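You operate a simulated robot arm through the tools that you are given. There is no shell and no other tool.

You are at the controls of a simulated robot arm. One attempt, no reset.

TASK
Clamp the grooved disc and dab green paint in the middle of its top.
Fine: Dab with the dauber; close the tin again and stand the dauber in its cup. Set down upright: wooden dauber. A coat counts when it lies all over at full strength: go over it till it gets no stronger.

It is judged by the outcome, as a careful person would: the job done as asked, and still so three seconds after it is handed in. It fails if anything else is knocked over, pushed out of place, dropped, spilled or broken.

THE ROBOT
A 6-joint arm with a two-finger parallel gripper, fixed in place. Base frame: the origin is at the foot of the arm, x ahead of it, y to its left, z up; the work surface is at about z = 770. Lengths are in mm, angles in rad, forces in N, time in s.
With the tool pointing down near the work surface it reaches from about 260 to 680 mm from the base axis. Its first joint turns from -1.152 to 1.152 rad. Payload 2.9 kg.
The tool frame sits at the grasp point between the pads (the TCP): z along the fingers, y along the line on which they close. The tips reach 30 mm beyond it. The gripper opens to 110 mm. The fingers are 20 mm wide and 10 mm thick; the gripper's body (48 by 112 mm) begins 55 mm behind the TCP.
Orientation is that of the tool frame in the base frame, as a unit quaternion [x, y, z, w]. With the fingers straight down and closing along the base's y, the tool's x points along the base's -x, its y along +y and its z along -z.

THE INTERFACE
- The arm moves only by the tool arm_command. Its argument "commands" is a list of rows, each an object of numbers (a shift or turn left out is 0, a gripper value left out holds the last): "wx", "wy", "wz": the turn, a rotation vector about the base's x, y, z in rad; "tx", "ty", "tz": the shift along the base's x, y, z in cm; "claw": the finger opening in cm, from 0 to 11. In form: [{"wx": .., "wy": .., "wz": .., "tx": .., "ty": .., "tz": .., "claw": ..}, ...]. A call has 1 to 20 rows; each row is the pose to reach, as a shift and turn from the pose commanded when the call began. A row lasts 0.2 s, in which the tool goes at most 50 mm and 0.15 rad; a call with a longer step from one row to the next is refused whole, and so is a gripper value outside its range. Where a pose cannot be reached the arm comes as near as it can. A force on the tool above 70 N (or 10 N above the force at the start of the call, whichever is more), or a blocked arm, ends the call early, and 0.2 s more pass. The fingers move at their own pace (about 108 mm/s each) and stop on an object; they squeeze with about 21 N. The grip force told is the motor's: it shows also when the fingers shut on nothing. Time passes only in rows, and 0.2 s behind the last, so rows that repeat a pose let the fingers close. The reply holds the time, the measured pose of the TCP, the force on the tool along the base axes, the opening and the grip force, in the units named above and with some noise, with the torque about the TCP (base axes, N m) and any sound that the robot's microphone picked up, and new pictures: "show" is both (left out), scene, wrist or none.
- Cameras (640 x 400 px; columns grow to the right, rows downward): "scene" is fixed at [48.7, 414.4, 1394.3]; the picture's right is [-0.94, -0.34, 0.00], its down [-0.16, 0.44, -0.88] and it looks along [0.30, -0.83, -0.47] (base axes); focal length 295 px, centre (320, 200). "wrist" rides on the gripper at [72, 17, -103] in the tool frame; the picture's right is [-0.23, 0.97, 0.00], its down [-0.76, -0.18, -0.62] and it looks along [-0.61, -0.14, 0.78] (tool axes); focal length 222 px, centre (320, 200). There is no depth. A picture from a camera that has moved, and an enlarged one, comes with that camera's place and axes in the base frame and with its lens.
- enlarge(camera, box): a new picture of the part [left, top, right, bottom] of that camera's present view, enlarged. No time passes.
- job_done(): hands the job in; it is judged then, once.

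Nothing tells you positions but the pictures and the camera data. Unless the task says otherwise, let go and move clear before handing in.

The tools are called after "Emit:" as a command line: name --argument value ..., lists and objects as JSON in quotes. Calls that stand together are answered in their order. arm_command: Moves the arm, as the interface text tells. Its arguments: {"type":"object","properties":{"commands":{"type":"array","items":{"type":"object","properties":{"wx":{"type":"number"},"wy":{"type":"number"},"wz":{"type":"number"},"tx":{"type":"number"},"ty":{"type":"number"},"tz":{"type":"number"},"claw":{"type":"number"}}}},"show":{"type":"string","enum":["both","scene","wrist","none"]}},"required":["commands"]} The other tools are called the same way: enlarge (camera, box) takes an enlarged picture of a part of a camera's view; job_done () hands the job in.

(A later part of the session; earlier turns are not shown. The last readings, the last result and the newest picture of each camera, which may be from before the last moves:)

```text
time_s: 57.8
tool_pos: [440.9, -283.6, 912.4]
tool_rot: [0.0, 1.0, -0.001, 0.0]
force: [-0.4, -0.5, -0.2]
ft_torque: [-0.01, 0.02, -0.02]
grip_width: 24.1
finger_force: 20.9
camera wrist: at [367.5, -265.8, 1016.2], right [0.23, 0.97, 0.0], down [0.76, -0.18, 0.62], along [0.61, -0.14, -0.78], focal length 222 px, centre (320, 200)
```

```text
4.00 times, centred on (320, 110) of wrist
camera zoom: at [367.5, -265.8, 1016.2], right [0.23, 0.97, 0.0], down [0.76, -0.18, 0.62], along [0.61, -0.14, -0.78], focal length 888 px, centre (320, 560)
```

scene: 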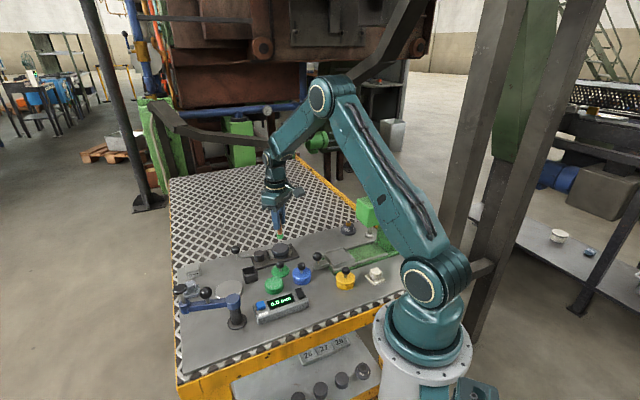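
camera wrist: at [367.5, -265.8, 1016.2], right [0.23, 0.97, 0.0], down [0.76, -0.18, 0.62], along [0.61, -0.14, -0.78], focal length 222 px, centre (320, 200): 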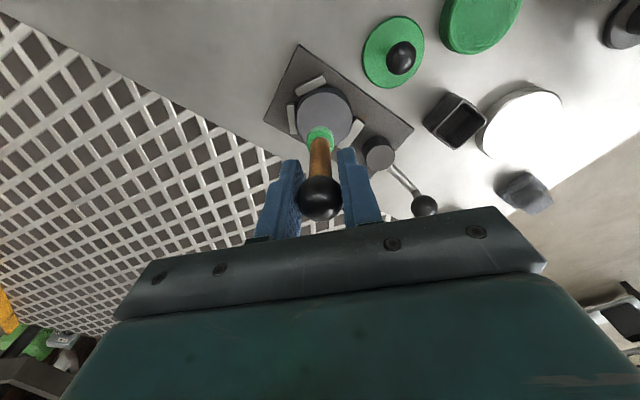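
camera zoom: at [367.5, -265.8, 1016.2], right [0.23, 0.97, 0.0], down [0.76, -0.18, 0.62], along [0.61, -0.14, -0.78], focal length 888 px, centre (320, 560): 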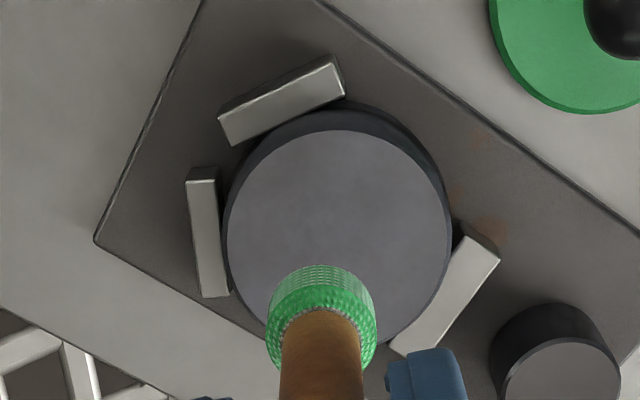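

The tip is loaded green. The disc centre lies (+2.3,+4.0) mm from the tool axis, so I'll correct and descend to just above the disc.

Emit:
arm_command --commands '[{"tx": 0.23, "ty": 0.4, "tz": -1, "claw": 1.5}, {"tx": 0.23, "ty": 0.4, "tz": -2.5, "claw": 1.5}, {"tx": 0.23, "ty": 0.4, "tz": -3.4, "claw": 1.5}, {"tx": 0.23, "ty": 0.4, "tz": -3.4, "claw": 1.5}]'

Emit:
enlarge --camera "scene" --box '[240, 210, 320, 270]'

Emit:
enlarge --camera "wrist" --box '[240, 80, 400, 180]'

```text
time_s: 58.8
tool_pos: [445.0, -276.1, 879.3]
tool_rot: [-0.001, 1.0, 0.0, 0.001]
force: [-0.1, 0.0, -0.4]
ft_torque: [0.0, 0.01, 0.01]
grip_width: 24.1
finger_force: 20.7
camera wrist: at [371.5, -259.3, 982.0], right [0.23, 0.97, 0.0], down [0.76, -0.18, 0.62], along [0.61, -0.14, -0.78], focal length 222 px, centre (320, 200)
```

scene: 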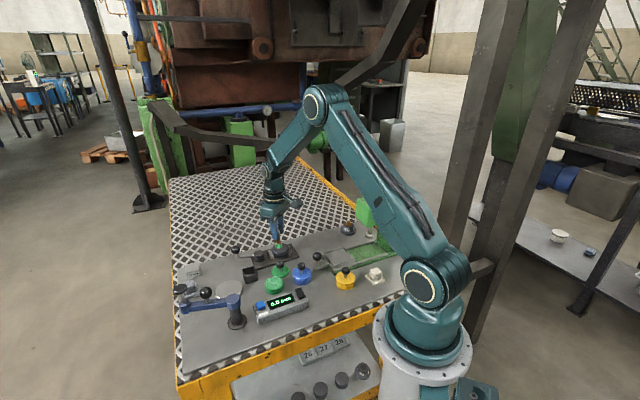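
wrist: 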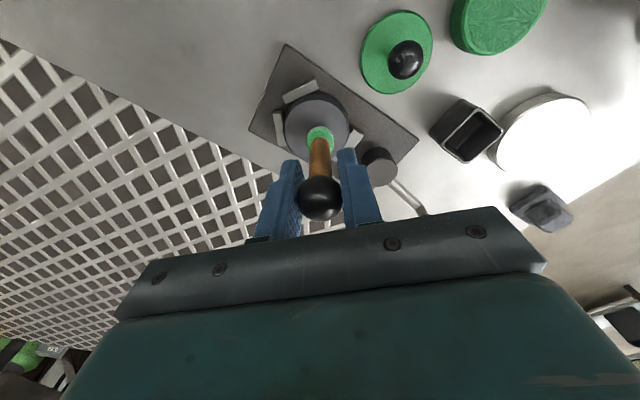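

```text
6.67 times, centred on (280, 240) of scene
camera zoom: at [48.7, 414.4, 1394.3], right [-0.94, -0.34, 0.0], down [-0.16, 0.44, -0.88], along [0.3, -0.83, -0.47], focal length 1966 px, centre (587, -67)
```

zoom: 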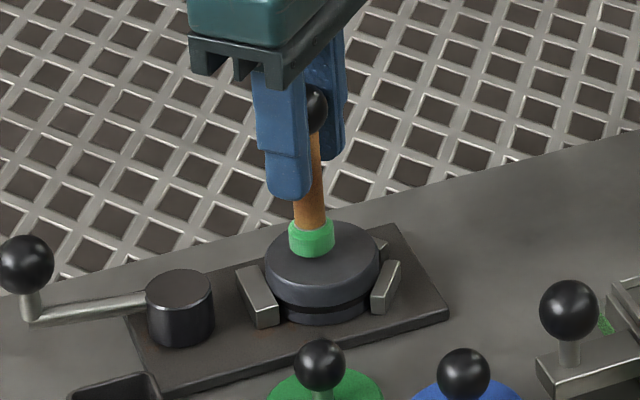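

```text
4.00 times, centred on (320, 130) of wrist
camera zoom: at [371.5, -259.3, 982.0], right [0.23, 0.97, 0.0], down [0.76, -0.18, 0.62], along [0.61, -0.14, -0.78], focal length 888 px, centre (320, 480)
```

zoom: 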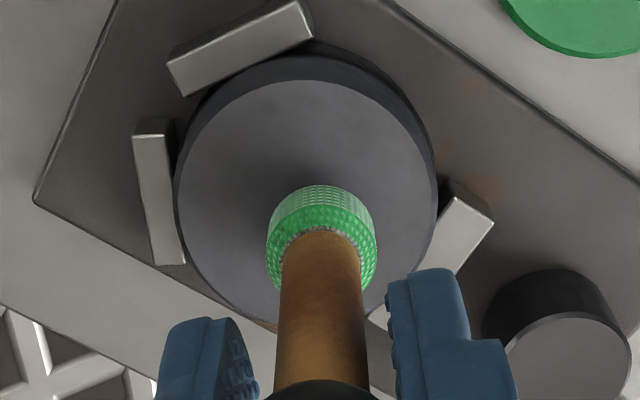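

It moved a bit further than commanded; the disc centre is now (−1.8,−2.4) mm away. I'll correct, let it settle and re-check.

Emit:
arm_command --commands '[{"tx": -0.18, "ty": -0.24, "claw": 1.5}, {"tx": -0.18, "ty": -0.24, "claw": 1.5}, {"tx": -0.18, "ty": -0.24, "claw": 1.5}, {"tx": -0.18, "ty": -0.24, "claw": 1.5}]' --show "wrist"

Emit:
enlarge --camera "wrist" --box '[240, 80, 400, 180]'

Emit:
enlarge --camera "scene" --box '[240, 210, 320, 270]'

```text
time_s: 59.8
tool_pos: [441.9, -279.1, 877.4]
tool_rot: [0.0, 1.0, -0.001, 0.0]
force: [0.5, -0.4, -0.5]
ft_torque: [0.02, 0.01, -0.03]
grip_width: 24.3
finger_force: 21.4
camera wrist: at [369.7, -261.9, 981.7], right [0.23, 0.97, 0.0], down [0.76, -0.18, 0.62], along [0.61, -0.14, -0.78], focal length 222 px, centre (320, 200)
```

wrist: 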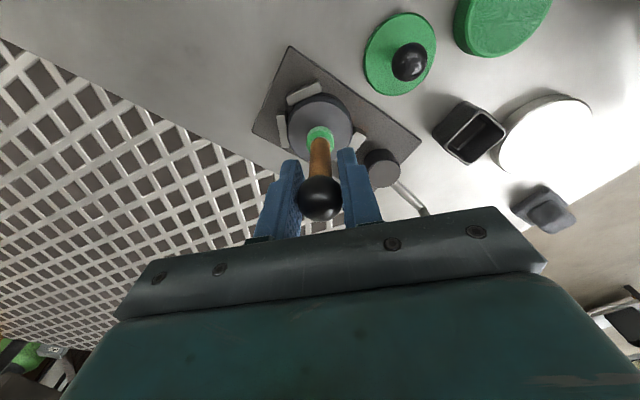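

```text
4.00 times, centred on (320, 130) of wrist
camera zoom: at [369.7, -261.9, 981.7], right [0.23, 0.97, 0.0], down [0.76, -0.18, 0.62], along [0.61, -0.14, -0.78], focal length 888 px, centre (320, 480)
```

zoom: 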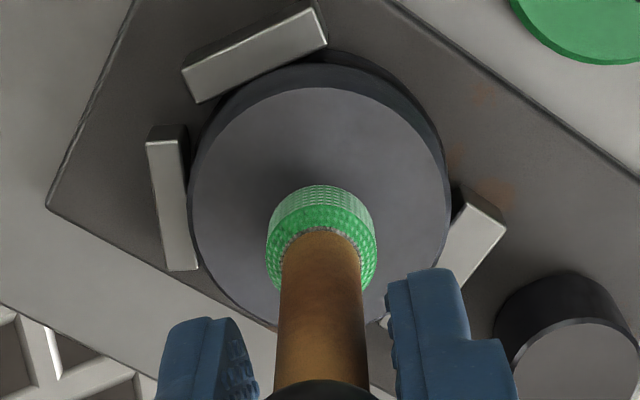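

```text
6.67 times, centred on (280, 240) of scene
camera zoom: at [48.7, 414.4, 1394.3], right [-0.94, -0.34, 0.0], down [-0.16, 0.44, -0.88], along [0.3, -0.83, -0.47], focal length 1966 px, centre (587, -67)
```

zoom: 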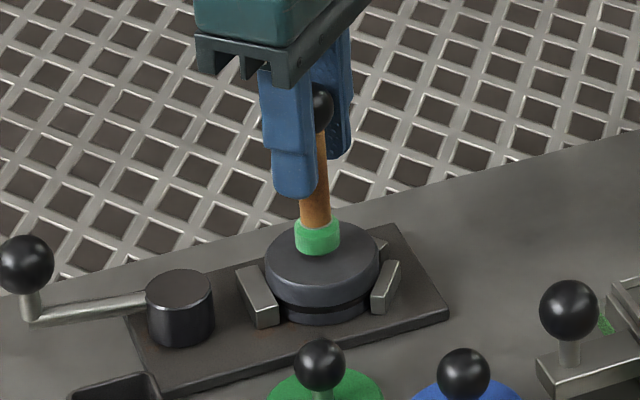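

The tip is centred over the disc. I'll lower slowly until it touches.

Emit:
arm_command --commands '[{"tz": -0.3, "claw": 1.5}, {"tz": -0.5, "claw": 1.5}, {"tz": -0.6, "claw": 1.5}, {"tz": -0.6, "claw": 1.5}]' --show "none"

Emit:
arm_command --commands '[{"tz": -0.1, "claw": 1.5}, {"tz": -0.1, "claw": 1.5}]' --show "scene"

Emit:
enlarge --camera "scene" --box '[240, 210, 320, 270]'

```text
time_s: 60.8
tool_pos: [443.3, -279.5, 874.1]
tool_rot: [0.0, 1.0, -0.001, 0.002]
force: [0.0, 0.1, 19.2]
ft_torque: [0.03, -0.11, 0.01]
grip_width: 24.4
finger_force: 21.0
```

```text
time_s: 61.4
tool_pos: [441.9, -279.1, 871.7]
tool_rot: [0.0, 1.0, 0.0, 0.0]
force: [0.9, -0.2, 19.6]
ft_torque: [-0.01, -0.07, 0.04]
grip_width: 24.4
finger_force: 21.0
```

scene: 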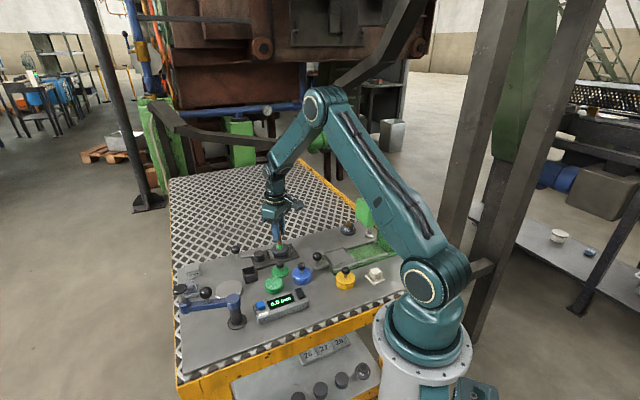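

```text
6.67 times, centred on (280, 240) of scene
camera zoom: at [48.4, 414.6, 1394.3], right [-0.94, -0.34, 0.0], down [-0.16, 0.44, -0.88], along [0.3, -0.83, -0.47], focal length 1966 px, centre (587, -67)
```

zoom: 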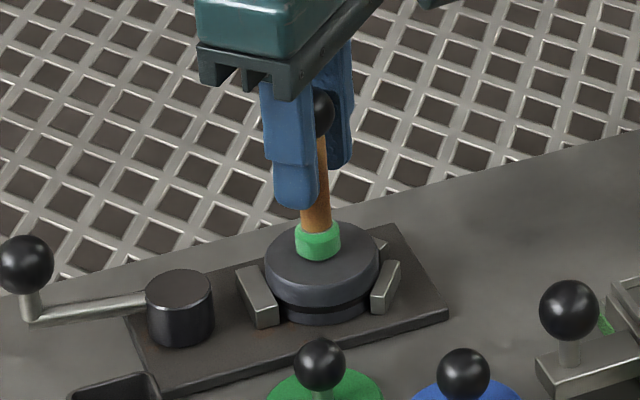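

Contact at about 20 N. I'll lift and look at the mark.

Emit:
arm_command --commands '[{"tz": 0.4, "claw": 1.5}, {"tz": 1.5, "claw": 1.5}, {"tz": 3.5, "claw": 1.5}, {"tz": 3.5, "claw": 1.5}]'

Emit:
enlarge --camera "scene" --box '[250, 220, 310, 265]'

Emit:
enlarge --camera "wrist" --box '[240, 80, 400, 180]'

```text
time_s: 62.4
tool_pos: [441.6, -278.2, 905.6]
tool_rot: [0.0, 1.0, 0.0, 0.0]
force: [1.2, -0.2, -0.4]
ft_torque: [-0.01, 0.0, 0.01]
grip_width: 24.4
finger_force: 20.9
camera wrist: at [369.6, -262.0, 1008.6], right [0.23, 0.97, 0.0], down [0.76, -0.18, 0.62], along [0.61, -0.14, -0.78], focal length 222 px, centre (320, 200)
```

scene: 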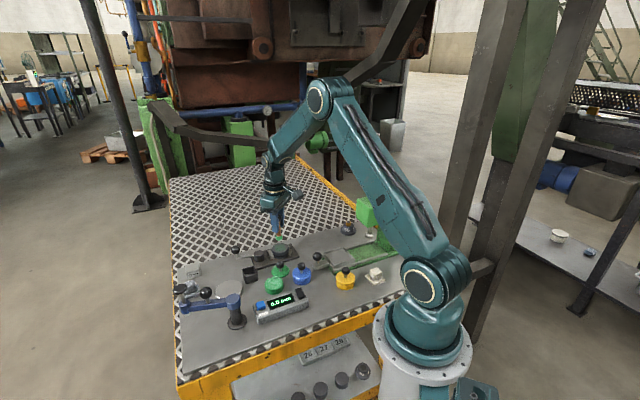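
wrist: 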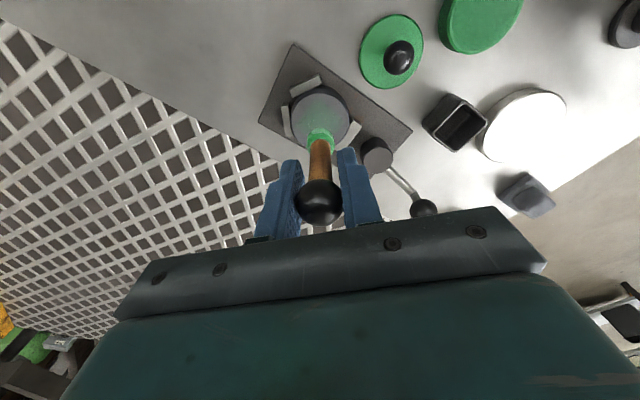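

```text
8.89 times, centred on (280, 242) of scene
camera zoom: at [48.7, 414.4, 1394.3], right [-0.94, -0.34, 0.0], down [-0.16, 0.44, -0.88], along [0.3, -0.83, -0.47], focal length 2622 px, centre (676, -178)
```

zoom: 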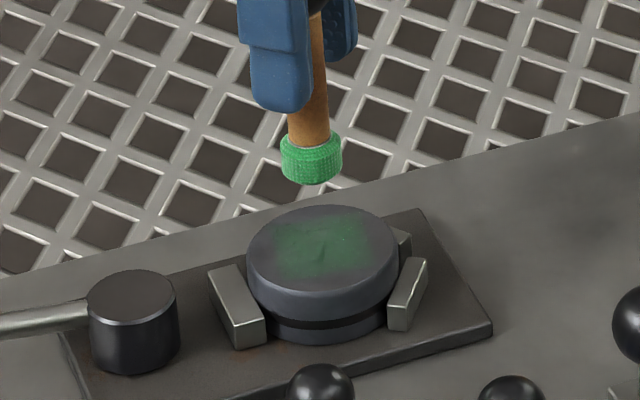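

```text
4.00 times, centred on (320, 130) of wrist
camera zoom: at [369.6, -262.0, 1008.6], right [0.23, 0.97, 0.0], down [0.76, -0.18, 0.62], along [0.61, -0.14, -0.78], focal length 888 px, centre (320, 480)
```

zoom: 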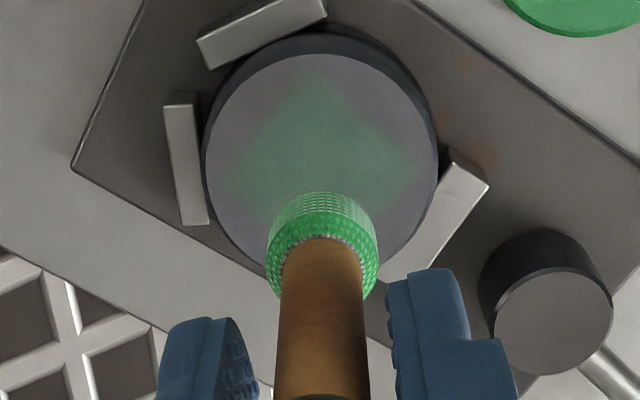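

A faint green patch appeared in the middle; it needs going over. I'll dab several more times at the centre with a lighter press and compare.

Emit:
arm_command --commands '[{"tz": -2.5, "claw": 1.5}, {"tz": -3.43, "claw": 1.5}, {"tz": -3.43, "claw": 1.5}, {"tz": -2.8, "claw": 1.5}, {"tz": -3.43, "claw": 1.5}, {"tz": -3.43, "claw": 1.5}, {"tz": -2.8, "claw": 1.5}, {"tz": -3.43, "claw": 1.5}, {"tz": -3.43, "claw": 1.5}, {"tz": -2.8, "claw": 1.5}, {"tz": 0, "claw": 1.5}, {"tz": 0, "claw": 1.5}]'

Emit:
enlarge --camera "scene" --box '[250, 220, 310, 265]'

Emit:
enlarge --camera "wrist" --box '[240, 80, 400, 180]'

```text
time_s: 65.0
tool_pos: [441.7, -278.8, 905.5]
tool_rot: [0.0, 1.0, 0.0, -0.001]
force: [0.2, -0.6, -1.1]
ft_torque: [0.03, -0.01, -0.02]
grip_width: 24.3
finger_force: 20.8
camera wrist: at [368.9, -262.4, 1009.9], right [0.23, 0.97, 0.0], down [0.76, -0.18, 0.62], along [0.61, -0.14, -0.78], focal length 222 px, centre (320, 200)
```

scene: 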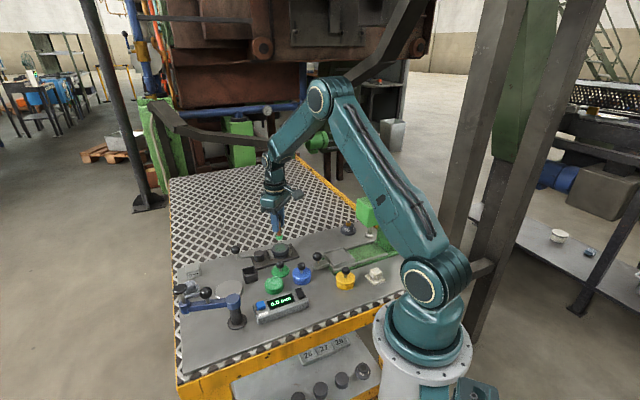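
wrist: 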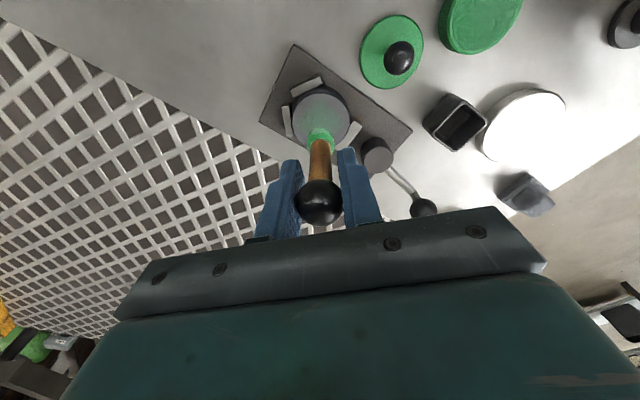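

```text
8.89 times, centred on (280, 242) of scene
camera zoom: at [48.7, 414.4, 1394.3], right [-0.94, -0.34, 0.0], down [-0.16, 0.44, -0.88], along [0.3, -0.83, -0.47], focal length 2622 px, centre (676, -178)
```

zoom: 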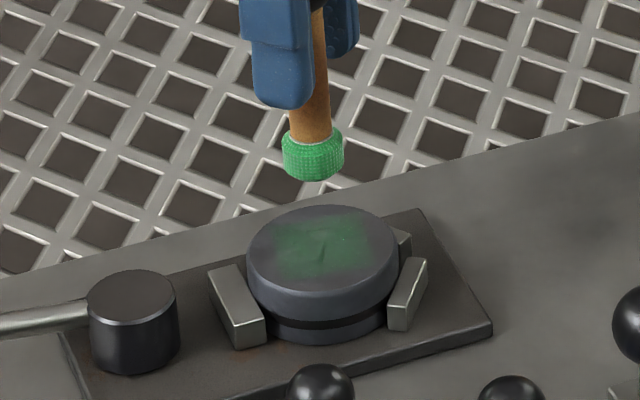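

```text
4.00 times, centred on (320, 130) of wrist
camera zoom: at [368.9, -262.4, 1009.9], right [0.23, 0.97, 0.0], down [0.76, -0.18, 0.62], along [0.61, -0.14, -0.78], focal length 888 px, centre (320, 480)
```

zoom: 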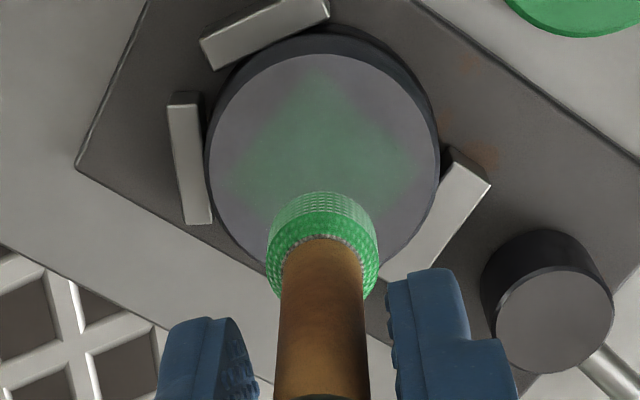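

The patch hardly changed. I'll press again while watching the force, holding contact a little longer with small moves over the patch.

Emit:
arm_command --commands '[{"tz": -2.5, "claw": 1.5}, {"tz": -3.4, "claw": 1.5}, {"tz": -3.5, "claw": 1.5}, {"tz": -3.5, "claw": 1.5}, {"tz": -3.5, "claw": 1.5}]' --show "scene"

Emit:
enlarge --camera "scene" --box '[250, 220, 310, 265]'

```text
time_s: 66.2
tool_pos: [441.2, -278.3, 871.6]
tool_rot: [0.0, 1.0, -0.001, 0.002]
force: [-3.3, 0.5, 18.0]
ft_torque: [0.01, 0.13, 0.05]
grip_width: 24.1
finger_force: 21.2
```

scene: 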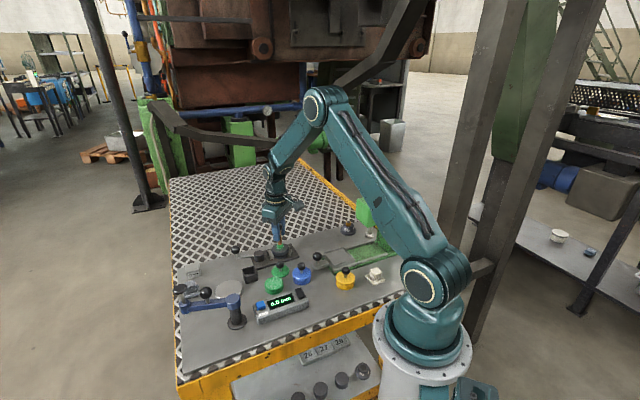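

```text
8.89 times, centred on (280, 242) of scene
camera zoom: at [48.4, 414.6, 1394.3], right [-0.94, -0.34, 0.0], down [-0.16, 0.44, -0.88], along [0.3, -0.83, -0.47], focal length 2622 px, centre (676, -178)
```

zoom: 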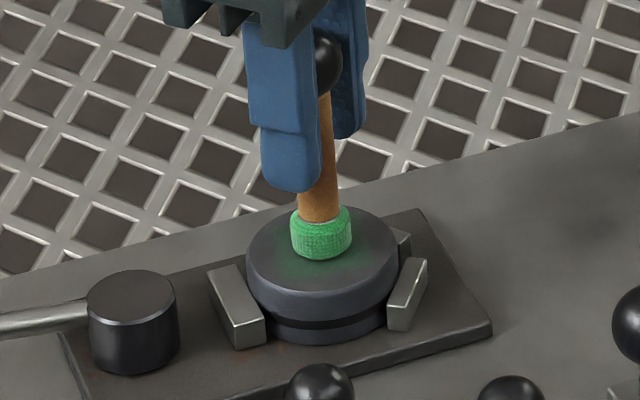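

Pressed at 18 N for about 0.6 s. I'll lift and compare.

Emit:
arm_command --commands '[{"tz": 0.5, "claw": 1.5}, {"tz": 2.5, "claw": 1.5}, {"tz": 3.5, "claw": 1.5}, {"tz": 3.5, "claw": 1.5}]' --show "scene"

Emit:
enlarge --camera "scene" --box '[250, 220, 310, 265]'

```text
time_s: 67.2
tool_pos: [441.1, -278.1, 906.3]
tool_rot: [0.0, 1.0, 0.0, 0.0]
force: [0.4, -0.2, 0.0]
ft_torque: [0.01, 0.04, 0.0]
grip_width: 24.3
finger_force: 20.9
```

scene: 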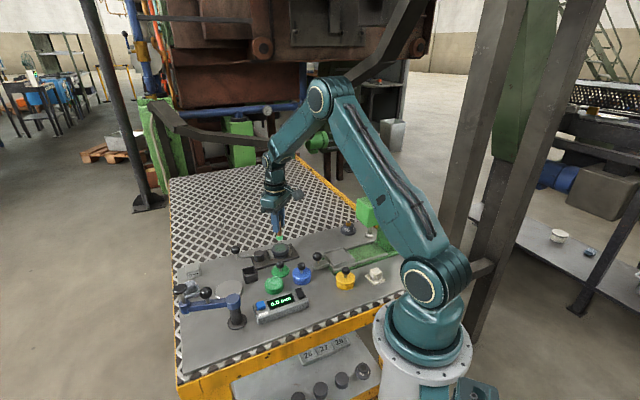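

```text
8.89 times, centred on (280, 242) of scene
camera zoom: at [48.7, 414.4, 1394.3], right [-0.94, -0.34, 0.0], down [-0.16, 0.44, -0.88], along [0.3, -0.83, -0.47], focal length 2622 px, centre (676, -178)
```

zoom: 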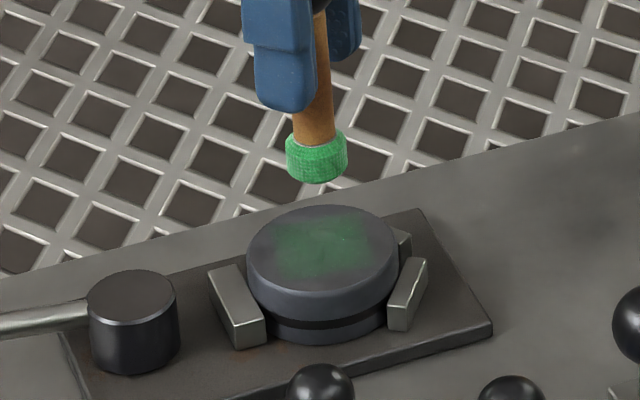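

Emit:
enlarge --camera "scene" --box '[270, 238, 294, 254]'

Emit:
enlarge --camera "wrist" --box '[285, 85, 357, 130]'

```text
16.00 times, centred on (282, 246) of scene
camera zoom: at [48.7, 414.4, 1394.3], right [-0.94, -0.34, 0.0], down [-0.16, 0.44, -0.88], along [0.3, -0.83, -0.47], focal length 4719 px, centre (928, -536)
```

zoom: 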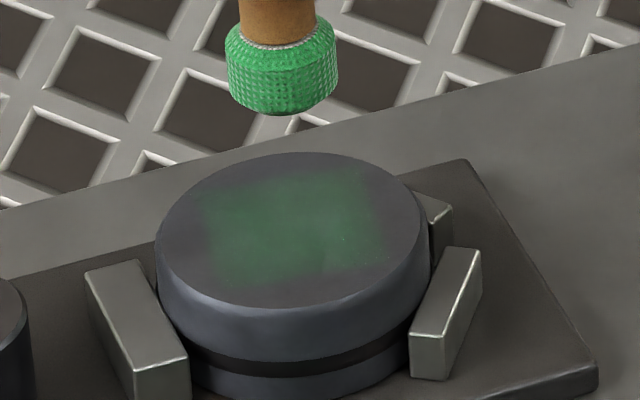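

```text
8.89 times, centred on (321, 108) of wrist
camera zoom: at [367.8, -261.8, 1009.2], right [0.23, 0.97, 0.0], down [0.76, -0.18, 0.62], along [0.61, -0.14, -0.78], focal length 1974 px, centre (311, 1022)
```

zoom: 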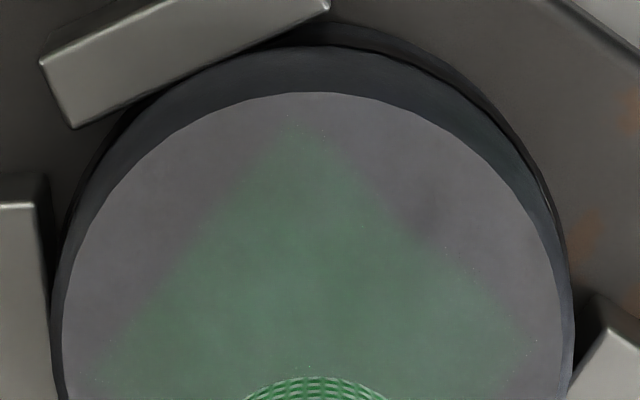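

The coat is still only partly strong and later dabs added little, so the felt has probably given up its load. I'll go back and dip again.

Emit:
arm_command --commands '[{"tz": 1, "tx": -0.6, "ty": 1.6, "claw": 1.5}, {"tz": 1, "tx": -1.8, "ty": 4.8, "claw": 1.5}, {"tz": 1, "tx": -3, "ty": 8, "claw": 1.5}, {"tz": 1, "tx": -4.2, "ty": 11.2, "claw": 1.5}, {"tz": 1, "tx": -5.2, "ty": 13.6, "claw": 1.5}, {"tz": 0, "tx": -5.35, "ty": 14.04, "claw": 1.5}, {"tz": -1.5, "tx": -5.35, "ty": 14.04, "claw": 1.5}, {"tz": -3, "tx": -5.35, "ty": 14.04, "claw": 1.5}, {"tz": -3, "tx": -5.35, "ty": 14.04, "claw": 1.5}]'

Emit:
enlarge --camera "scene" --box '[250, 250, 310, 300]'

Emit:
enlarge --camera "wrist" --box '[240, 90, 400, 190]'

```text
time_s: 69.2
tool_pos: [387.7, -139.0, 875.0]
tool_rot: [0.0, 1.0, 0.0, 0.001]
force: [0.7, 0.2, 0.3]
ft_torque: [0.01, -0.02, -0.02]
grip_width: 24.4
finger_force: 21.4
camera wrist: at [315.1, -122.0, 978.2], right [0.23, 0.97, 0.0], down [0.76, -0.18, 0.62], along [0.61, -0.14, -0.78], focal length 222 px, centre (320, 200)
```

scene: 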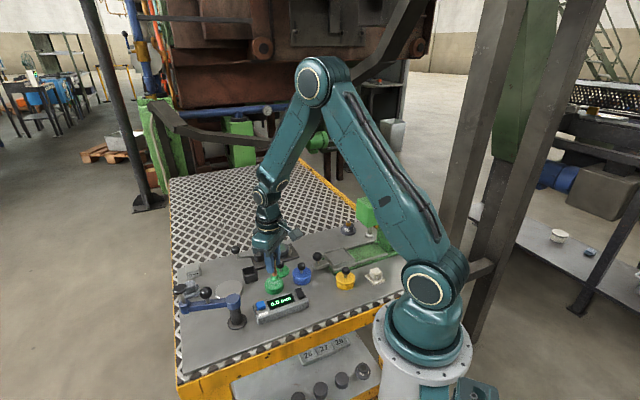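
wrist: 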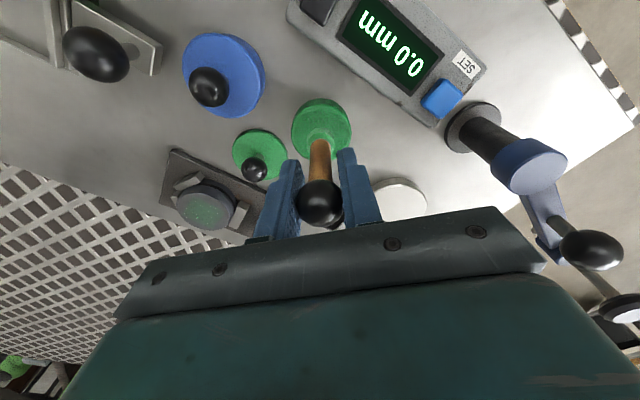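

```text
8.00 times, centred on (280, 275) of scene
camera zoom: at [48.7, 414.4, 1394.3], right [-0.94, -0.34, 0.0], down [-0.16, 0.44, -0.88], along [0.3, -0.83, -0.47], focal length 2359 px, centre (640, -400)
```

zoom: 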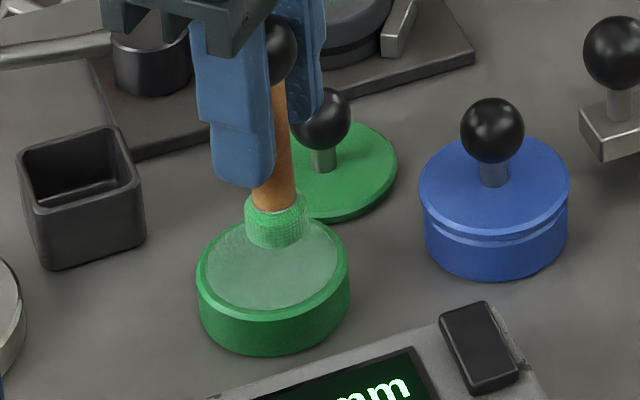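

```text
4.00 times, centred on (320, 140) of wrist
camera zoom: at [315.1, -122.0, 978.2], right [0.23, 0.97, 0.0], down [0.76, -0.18, 0.62], along [0.61, -0.14, -0.78], focal length 888 px, centre (320, 440)
```

zoom: 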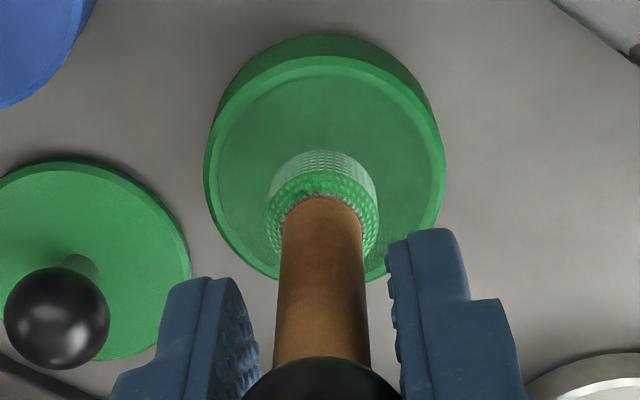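

Emit:
enlarge --camera "wrist" --box '[160, 170, 256, 230]'

Emit:
arm_command --commands '[{"tz": -0.5, "claw": 1.5}, {"tz": -1.0, "claw": 1.5}, {"tz": -1.3, "claw": 1.5}, {"tz": -1.3, "claw": 1.5}]' --show "none"

```text
6.67 times, centred on (208, 200) of wrist
camera zoom: at [315.1, -122.0, 978.2], right [0.23, 0.97, 0.0], down [0.76, -0.18, 0.62], along [0.61, -0.14, -0.78], focal length 1481 px, centre (1067, 200)
```

zoom: 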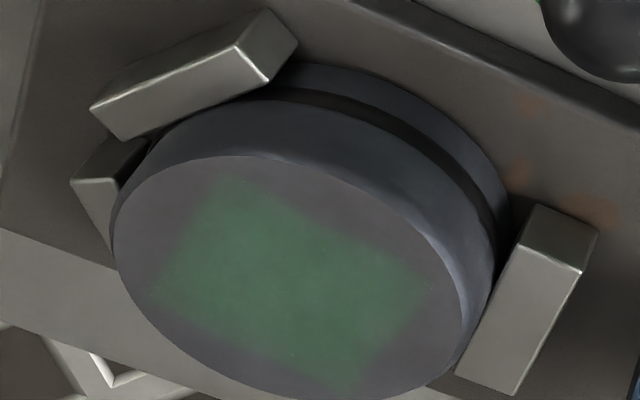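

```text
time_s: 70.2
tool_pos: [387.6, -137.0, 863.5]
tool_rot: [0.0, 1.0, 0.0, -0.001]
force: [-0.3, 0.4, 0.5]
ft_torque: [0.03, -0.01, -0.02]
grip_width: 24.4
finger_force: 20.5
```

Not yet touching the paint bed; I'll go a little lower.

Emit:
arm_command --commands '[{"tz": -0.15, "claw": 1.5}, {"tz": -0.3, "claw": 1.5}, {"tz": -0.3, "claw": 1.5}]' --show "scene"

Emit:
enlarge --camera "scene" --box '[250, 250, 310, 300]'

```text
time_s: 71.0
tool_pos: [388.2, -139.5, 859.4]
tool_rot: [0.0, 1.0, 0.0, 0.0]
force: [0.7, 0.6, -0.6]
ft_torque: [-0.01, 0.02, 0.0]
grip_width: 24.3
finger_force: 21.0
```

scene: 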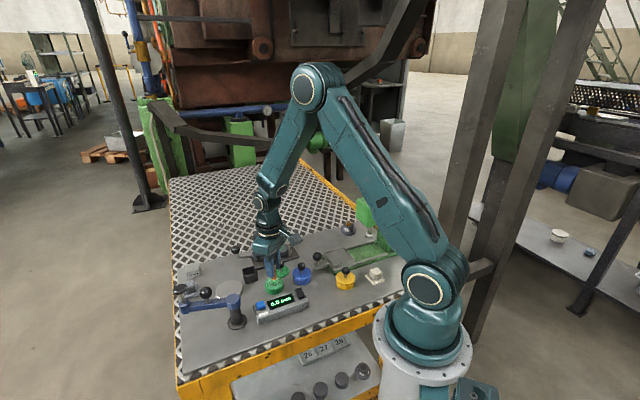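

```text
8.00 times, centred on (280, 275) of scene
camera zoom: at [48.7, 414.4, 1394.3], right [-0.94, -0.34, 0.0], down [-0.16, 0.44, -0.88], along [0.3, -0.83, -0.47], focal length 2359 px, centre (640, -400)
```

zoom: 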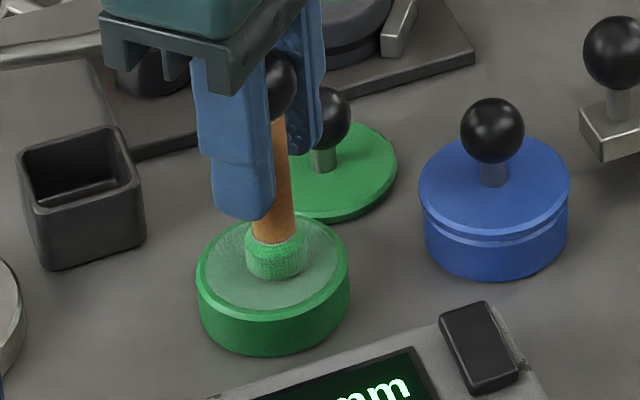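

Emit:
arm_command --commands '[{"tz": -0.1, "claw": 1.5}, {"tz": -0.2, "claw": 1.5}, {"tz": -0.2, "claw": 1.5}]' --show "none"

Emit:
arm_command --commands '[{"tz": -0.1, "claw": 1.5}, {"tz": -0.15, "claw": 1.5}, {"tz": -0.15, "claw": 1.5}]' --show "scene"

Emit:
enlarge --camera "scene" --box '[250, 250, 310, 300]'

```text
time_s: 71.8
tool_pos: [389.4, -139.1, 858.7]
tool_rot: [0.0, 1.0, 0.0, 0.002]
force: [-0.5, 0.5, 19.7]
ft_torque: [0.01, -0.09, -0.01]
grip_width: 24.3
finger_force: 21.1
```

```text
time_s: 72.6
tool_pos: [388.0, -138.9, 856.2]
tool_rot: [0.0, 1.0, 0.0, 0.0]
force: [-0.1, 0.3, 17.4]
ft_torque: [-0.01, -0.06, -0.02]
grip_width: 24.0
finger_force: 21.2
```

scene: 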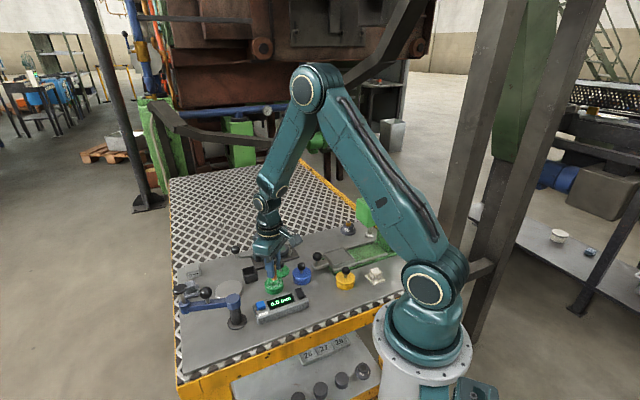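

```text
8.00 times, centred on (280, 275) of scene
camera zoom: at [48.5, 414.5, 1394.3], right [-0.94, -0.34, 0.0], down [-0.16, 0.44, -0.88], along [0.3, -0.83, -0.47], focal length 2359 px, centre (640, -400)
```

zoom: 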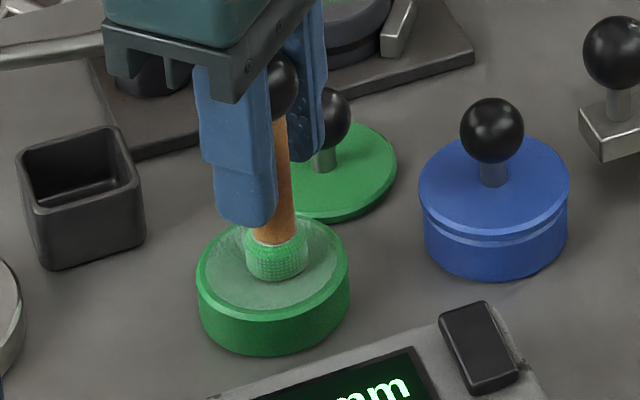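

Re-dipped. The ball has crept up about 7 mm in the fingers, so I'll press more gently from now on. Back to the disc.

Emit:
arm_command --commands '[{"tz": 1, "claw": 1.5}, {"tz": 3, "claw": 1.5}, {"tz": 5.5, "claw": 1.5}, {"tz": 5.5, "tx": 0.6, "ty": -1.6, "claw": 1.5}, {"tz": 5.5, "tx": 1.8, "ty": -4.8, "claw": 1.5}, {"tz": 5.5, "tx": 3.0, "ty": -8, "claw": 1.5}, {"tz": 5.5, "tx": 4.2, "ty": -11.2, "claw": 1.5}, {"tz": 5.0, "tx": 5.2, "ty": -13.6, "claw": 1.5}, {"tz": 3.5, "tx": 5.35, "ty": -14.04, "claw": 1.5}, {"tz": 2.2, "tx": 5.35, "ty": -14.04, "claw": 1.5}, {"tz": 2.2, "tx": 5.35, "ty": -14.04, "claw": 1.5}, {"tz": 2.2, "tx": 5.35, "ty": -14.04, "claw": 1.5}]'

Emit:
enlarge --camera "scene" --box '[250, 220, 310, 265]'

Emit:
enlarge --camera "wrist" --box '[240, 80, 400, 180]'

```text
time_s: 75.2
tool_pos: [440.5, -282.3, 879.1]
tool_rot: [0.0, 1.0, 0.0, 0.0]
force: [0.4, 0.3, -0.1]
ft_torque: [0.0, 0.0, -0.03]
grip_width: 24.3
finger_force: 21.2
camera wrist: at [367.5, -264.3, 982.1], right [0.23, 0.97, 0.0], down [0.76, -0.18, 0.62], along [0.61, -0.14, -0.78], focal length 222 px, centre (320, 200)
```

scene: 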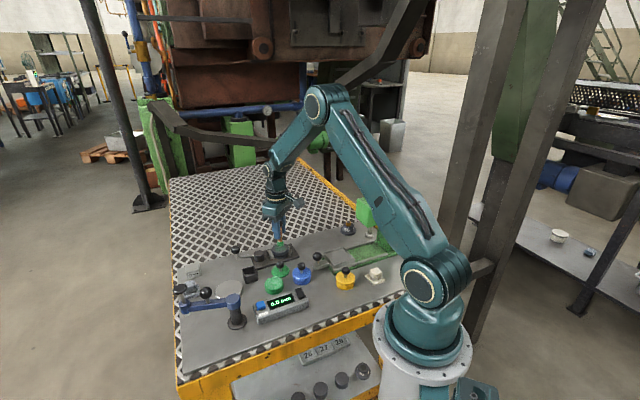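
wrist: 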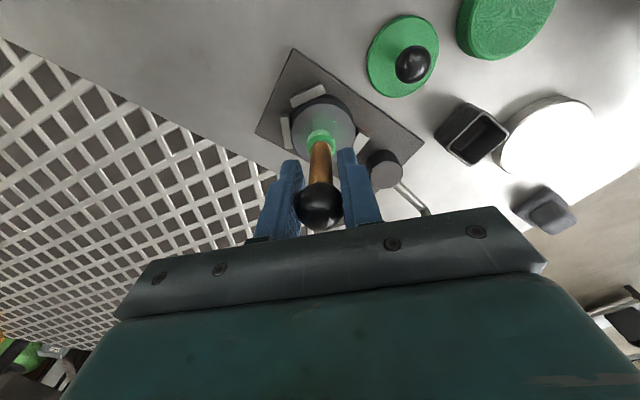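

```text
8.89 times, centred on (280, 242) of scene
camera zoom: at [48.7, 414.4, 1394.3], right [-0.94, -0.34, 0.0], down [-0.16, 0.44, -0.88], along [0.3, -0.83, -0.47], focal length 2622 px, centre (676, -178)
```

zoom: 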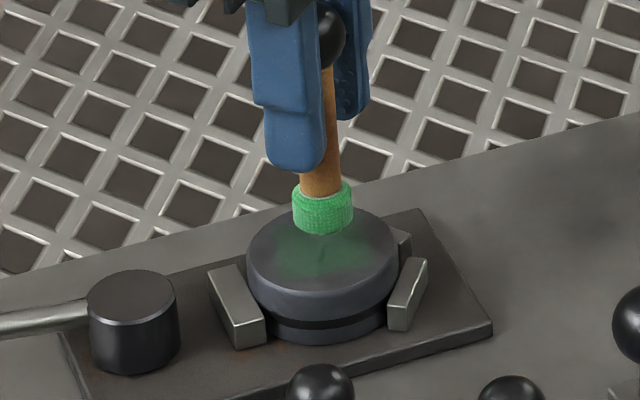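

```text
4.00 times, centred on (320, 130) of wrist
camera zoom: at [367.5, -264.3, 982.1], right [0.23, 0.97, 0.0], down [0.76, -0.18, 0.62], along [0.61, -0.14, -0.78], focal length 888 px, centre (320, 480)
```

zoom: 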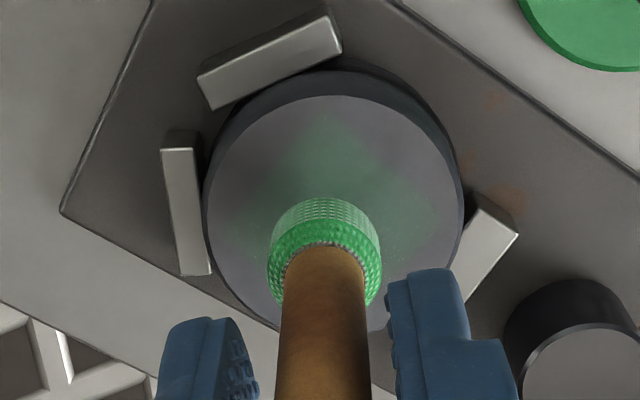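

A small centring correction, then down gently until light contact.

Emit:
arm_command --commands '[{"tx": 0.2, "ty": 0.17, "claw": 1.5}, {"tx": 0.2, "ty": 0.17, "claw": 1.5}, {"tx": 0.2, "ty": 0.17, "tz": -0.5, "claw": 1.5}, {"tx": 0.2, "ty": 0.17, "tz": -0.7, "claw": 1.5}, {"tx": 0.2, "ty": 0.17, "tz": -0.7, "claw": 1.5}]' --show "wrist"

Emit:
enlarge --camera "wrist" --box '[240, 80, 400, 180]'

Emit:
enlarge --camera "scene" --box '[250, 220, 310, 265]'

```text
time_s: 76.4
tool_pos: [443.1, -278.1, 872.9]
tool_rot: [0.0, 1.0, 0.0, 0.0]
force: [0.2, -0.1, -0.5]
ft_torque: [-0.01, 0.01, 0.01]
grip_width: 24.5
finger_force: 20.8
camera wrist: at [370.7, -261.7, 975.3], right [0.23, 0.97, 0.0], down [0.76, -0.18, 0.62], along [0.61, -0.14, -0.78], focal length 222 px, centre (320, 200)
```

wrist: 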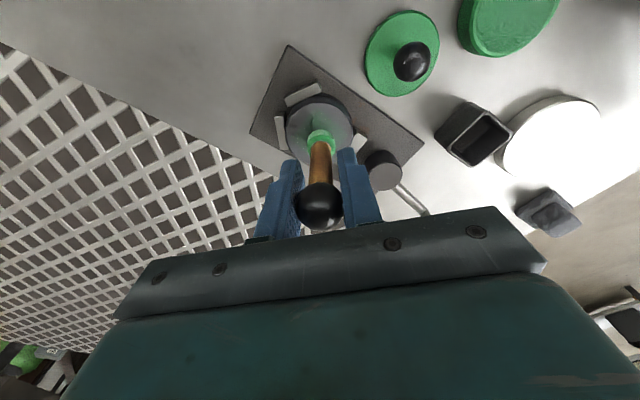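

```text
4.00 times, centred on (320, 130) of wrist
camera zoom: at [370.7, -261.7, 975.3], right [0.23, 0.97, 0.0], down [0.76, -0.18, 0.62], along [0.61, -0.14, -0.78], focal length 888 px, centre (320, 480)
```

zoom: 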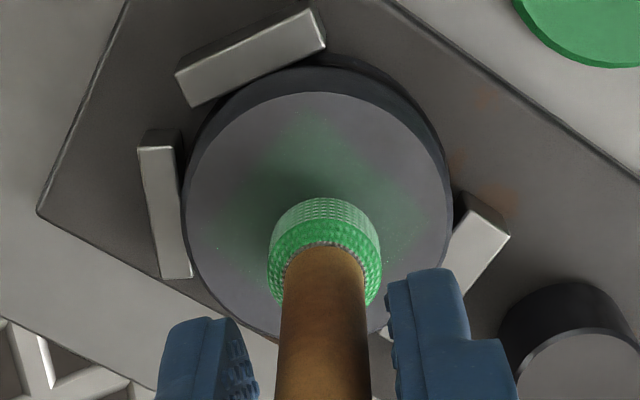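

```text
8.89 times, centred on (280, 242) of scene
camera zoom: at [48.7, 414.4, 1394.3], right [-0.94, -0.34, 0.0], down [-0.16, 0.44, -0.88], along [0.3, -0.83, -0.47], focal length 2622 px, centre (676, -178)
```

zoom: 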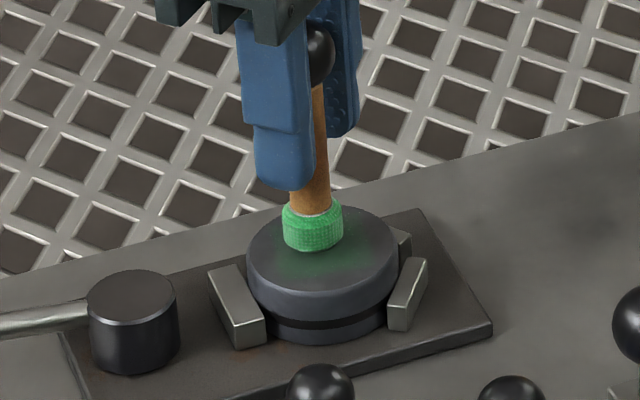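

Centred. Lowering gently to contact.

Emit:
arm_command --commands '[{"tz": -0.15, "claw": 1.5}, {"tz": -0.3, "claw": 1.5}, {"tz": -0.3, "claw": 1.5}]' --show "none"

Emit:
arm_command --commands '[{"tz": -0.1, "claw": 1.5}, {"tz": -0.1, "claw": 1.5}]' --show "none"

```text
time_s: 77.2
tool_pos: [443.6, -277.8, 868.8]
tool_rot: [0.0, 1.0, 0.0, 0.0]
force: [0.0, 0.7, -0.5]
ft_torque: [0.0, 0.04, 0.0]
grip_width: 24.2
finger_force: 20.8
```

```text
time_s: 77.8
tool_pos: [444.2, -277.6, 868.3]
tool_rot: [0.0, 1.0, 0.0, 0.001]
force: [-3.0, 1.3, 9.7]
ft_torque: [0.0, 0.15, 0.0]
grip_width: 24.4
finger_force: 21.5
```

Contact at about 10 N. I'll lift and check the strength.

Emit:
arm_command --commands '[{"claw": 1.5}, {"tz": 0.5, "claw": 1.5}, {"tz": 2.5, "claw": 1.5}, {"tz": 3.5, "claw": 1.5}, {"tz": 3.5, "claw": 1.5}]' --show "scene"

Emit:
enlarge --camera "scene" --box '[270, 238, 294, 254]'

Emit:
enlarge --camera "wrist" --box '[285, 85, 357, 130]'

```text
time_s: 79.0
tool_pos: [441.4, -277.6, 904.9]
tool_rot: [0.0, 1.0, 0.0, 0.0]
force: [-0.5, 0.2, -0.3]
ft_torque: [-0.02, 0.03, -0.01]
grip_width: 24.2
finger_force: 21.0
```

scene: 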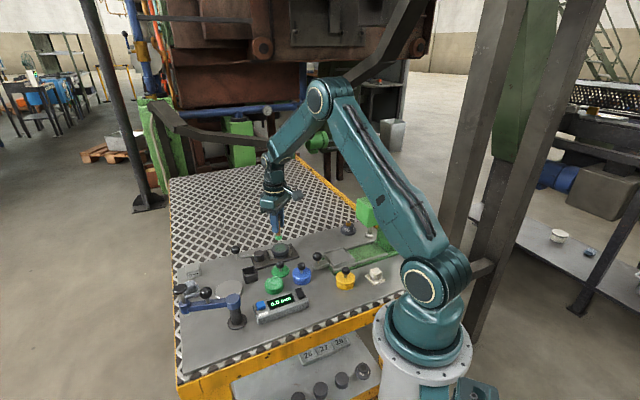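

```text
16.00 times, centred on (282, 246) of scene
camera zoom: at [48.7, 414.4, 1394.3], right [-0.94, -0.34, 0.0], down [-0.16, 0.44, -0.88], along [0.3, -0.83, -0.47], focal length 4719 px, centre (928, -536)
```

zoom: 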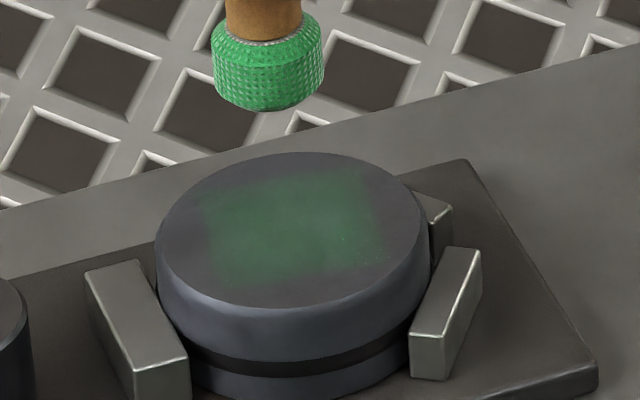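

```text
8.89 times, centred on (321, 108) of wrist
camera zoom: at [369.7, -260.9, 1007.6], right [0.23, 0.97, 0.0], down [0.76, -0.18, 0.62], along [0.61, -0.14, -0.78], focal length 1974 px, centre (311, 1022)
```

zoom: 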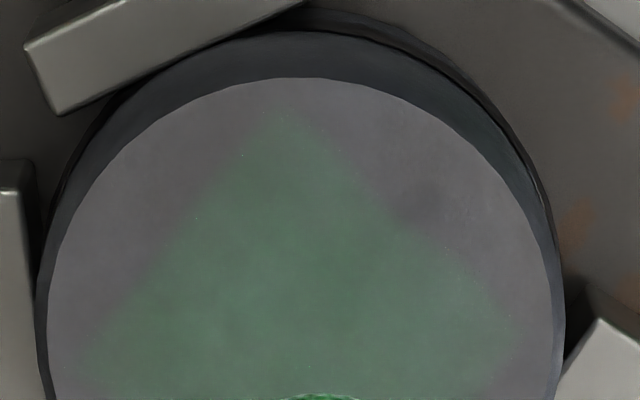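

The patch looks only marginally stronger. I'll go over it with a series of light dabs at the centre and small offsets, then compare in the same view.

Emit:
arm_command --commands '[{"tz": -2.8, "claw": 1.5}, {"tz": -3.5, "claw": 1.5}, {"tz": -3.5, "claw": 1.5}, {"tz": -3.0, "tx": 0.5, "claw": 1.5}, {"tz": -3.5, "tx": 0.5, "claw": 1.5}, {"tz": -3.5, "tx": 0.5, "claw": 1.5}, {"tz": -3.0, "ty": 0.5, "claw": 1.5}, {"tz": -3.5, "ty": 0.5, "claw": 1.5}, {"tz": -3.5, "ty": 0.5, "claw": 1.5}, {"tz": -3.0, "tx": -0.5, "claw": 1.5}, {"tz": -3.5, "tx": -0.5, "claw": 1.5}, {"tz": -3.5, "tx": -0.5, "claw": 1.5}, {"tz": -3.0, "ty": -0.5, "claw": 1.5}, {"tz": -3.5, "ty": -0.5, "claw": 1.5}, {"tz": -3.5, "ty": -0.5, "claw": 1.5}, {"tz": -3.0, "claw": 1.5}, {"tz": -3.5, "claw": 1.5}, {"tz": -3.5, "claw": 1.5}]' --show "none"

Emit:
arm_command --commands '[{"tz": 0.5, "claw": 1.5}, {"tz": 2.5, "claw": 1.5}, {"tz": 3.5, "claw": 1.5}, {"tz": 3.5, "claw": 1.5}]' --show "scene"

Emit:
enlarge --camera "scene" --box '[270, 238, 294, 254]'

Emit:
enlarge --camera "wrist" --box '[285, 85, 357, 130]'

```text
time_s: 82.8
tool_pos: [443.7, -277.5, 869.1]
tool_rot: [0.0, 1.0, 0.0, 0.001]
force: [-1.3, 0.9, 11.6]
ft_torque: [0.05, 0.04, 0.01]
grip_width: 24.3
finger_force: 21.1
```

```text
time_s: 83.8
tool_pos: [443.1, -278.4, 901.8]
tool_rot: [-0.001, 1.0, 0.0, 0.0]
force: [-0.2, -0.5, -0.3]
ft_torque: [0.01, 0.03, 0.0]
grip_width: 24.2
finger_force: 20.6
```

scene: 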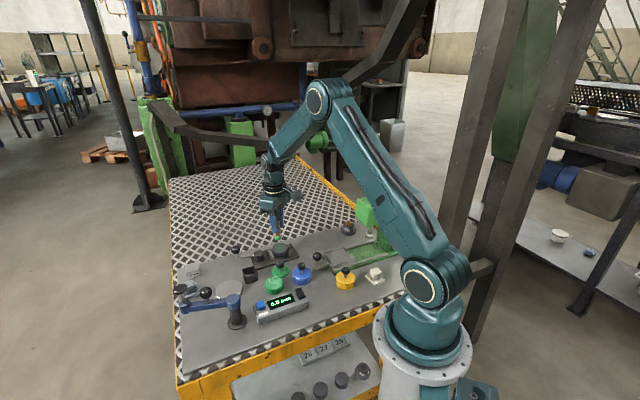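

```text
16.00 times, centred on (282, 246) of scene
camera zoom: at [48.7, 414.4, 1394.3], right [-0.94, -0.34, 0.0], down [-0.16, 0.44, -0.88], along [0.3, -0.83, -0.47], focal length 4719 px, centre (928, -536)
```

zoom: 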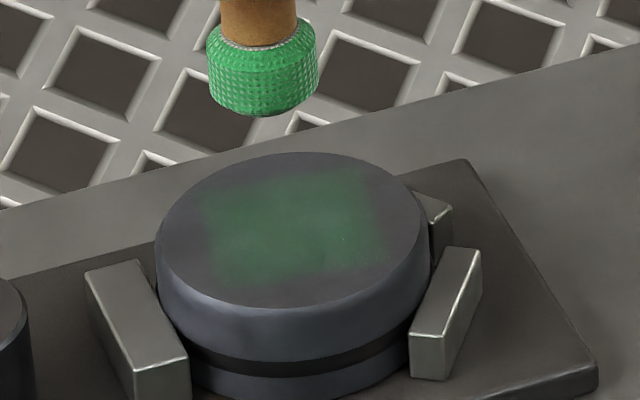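

```text
8.89 times, centred on (321, 108) of wrist
camera zoom: at [371.4, -261.8, 1005.5], right [0.23, 0.97, 0.0], down [0.76, -0.18, 0.62], along [0.61, -0.14, -0.78], focal length 1974 px, centre (311, 1022)
```

zoom: 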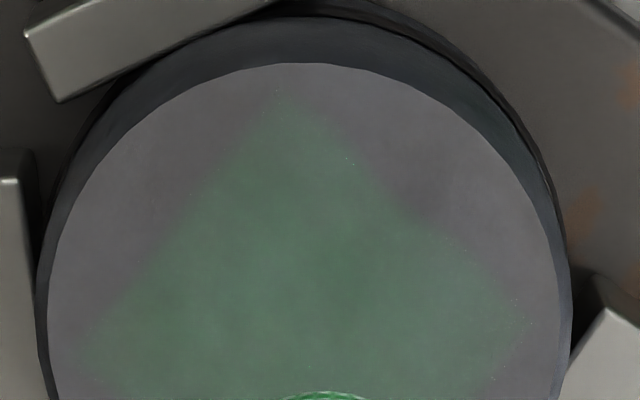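

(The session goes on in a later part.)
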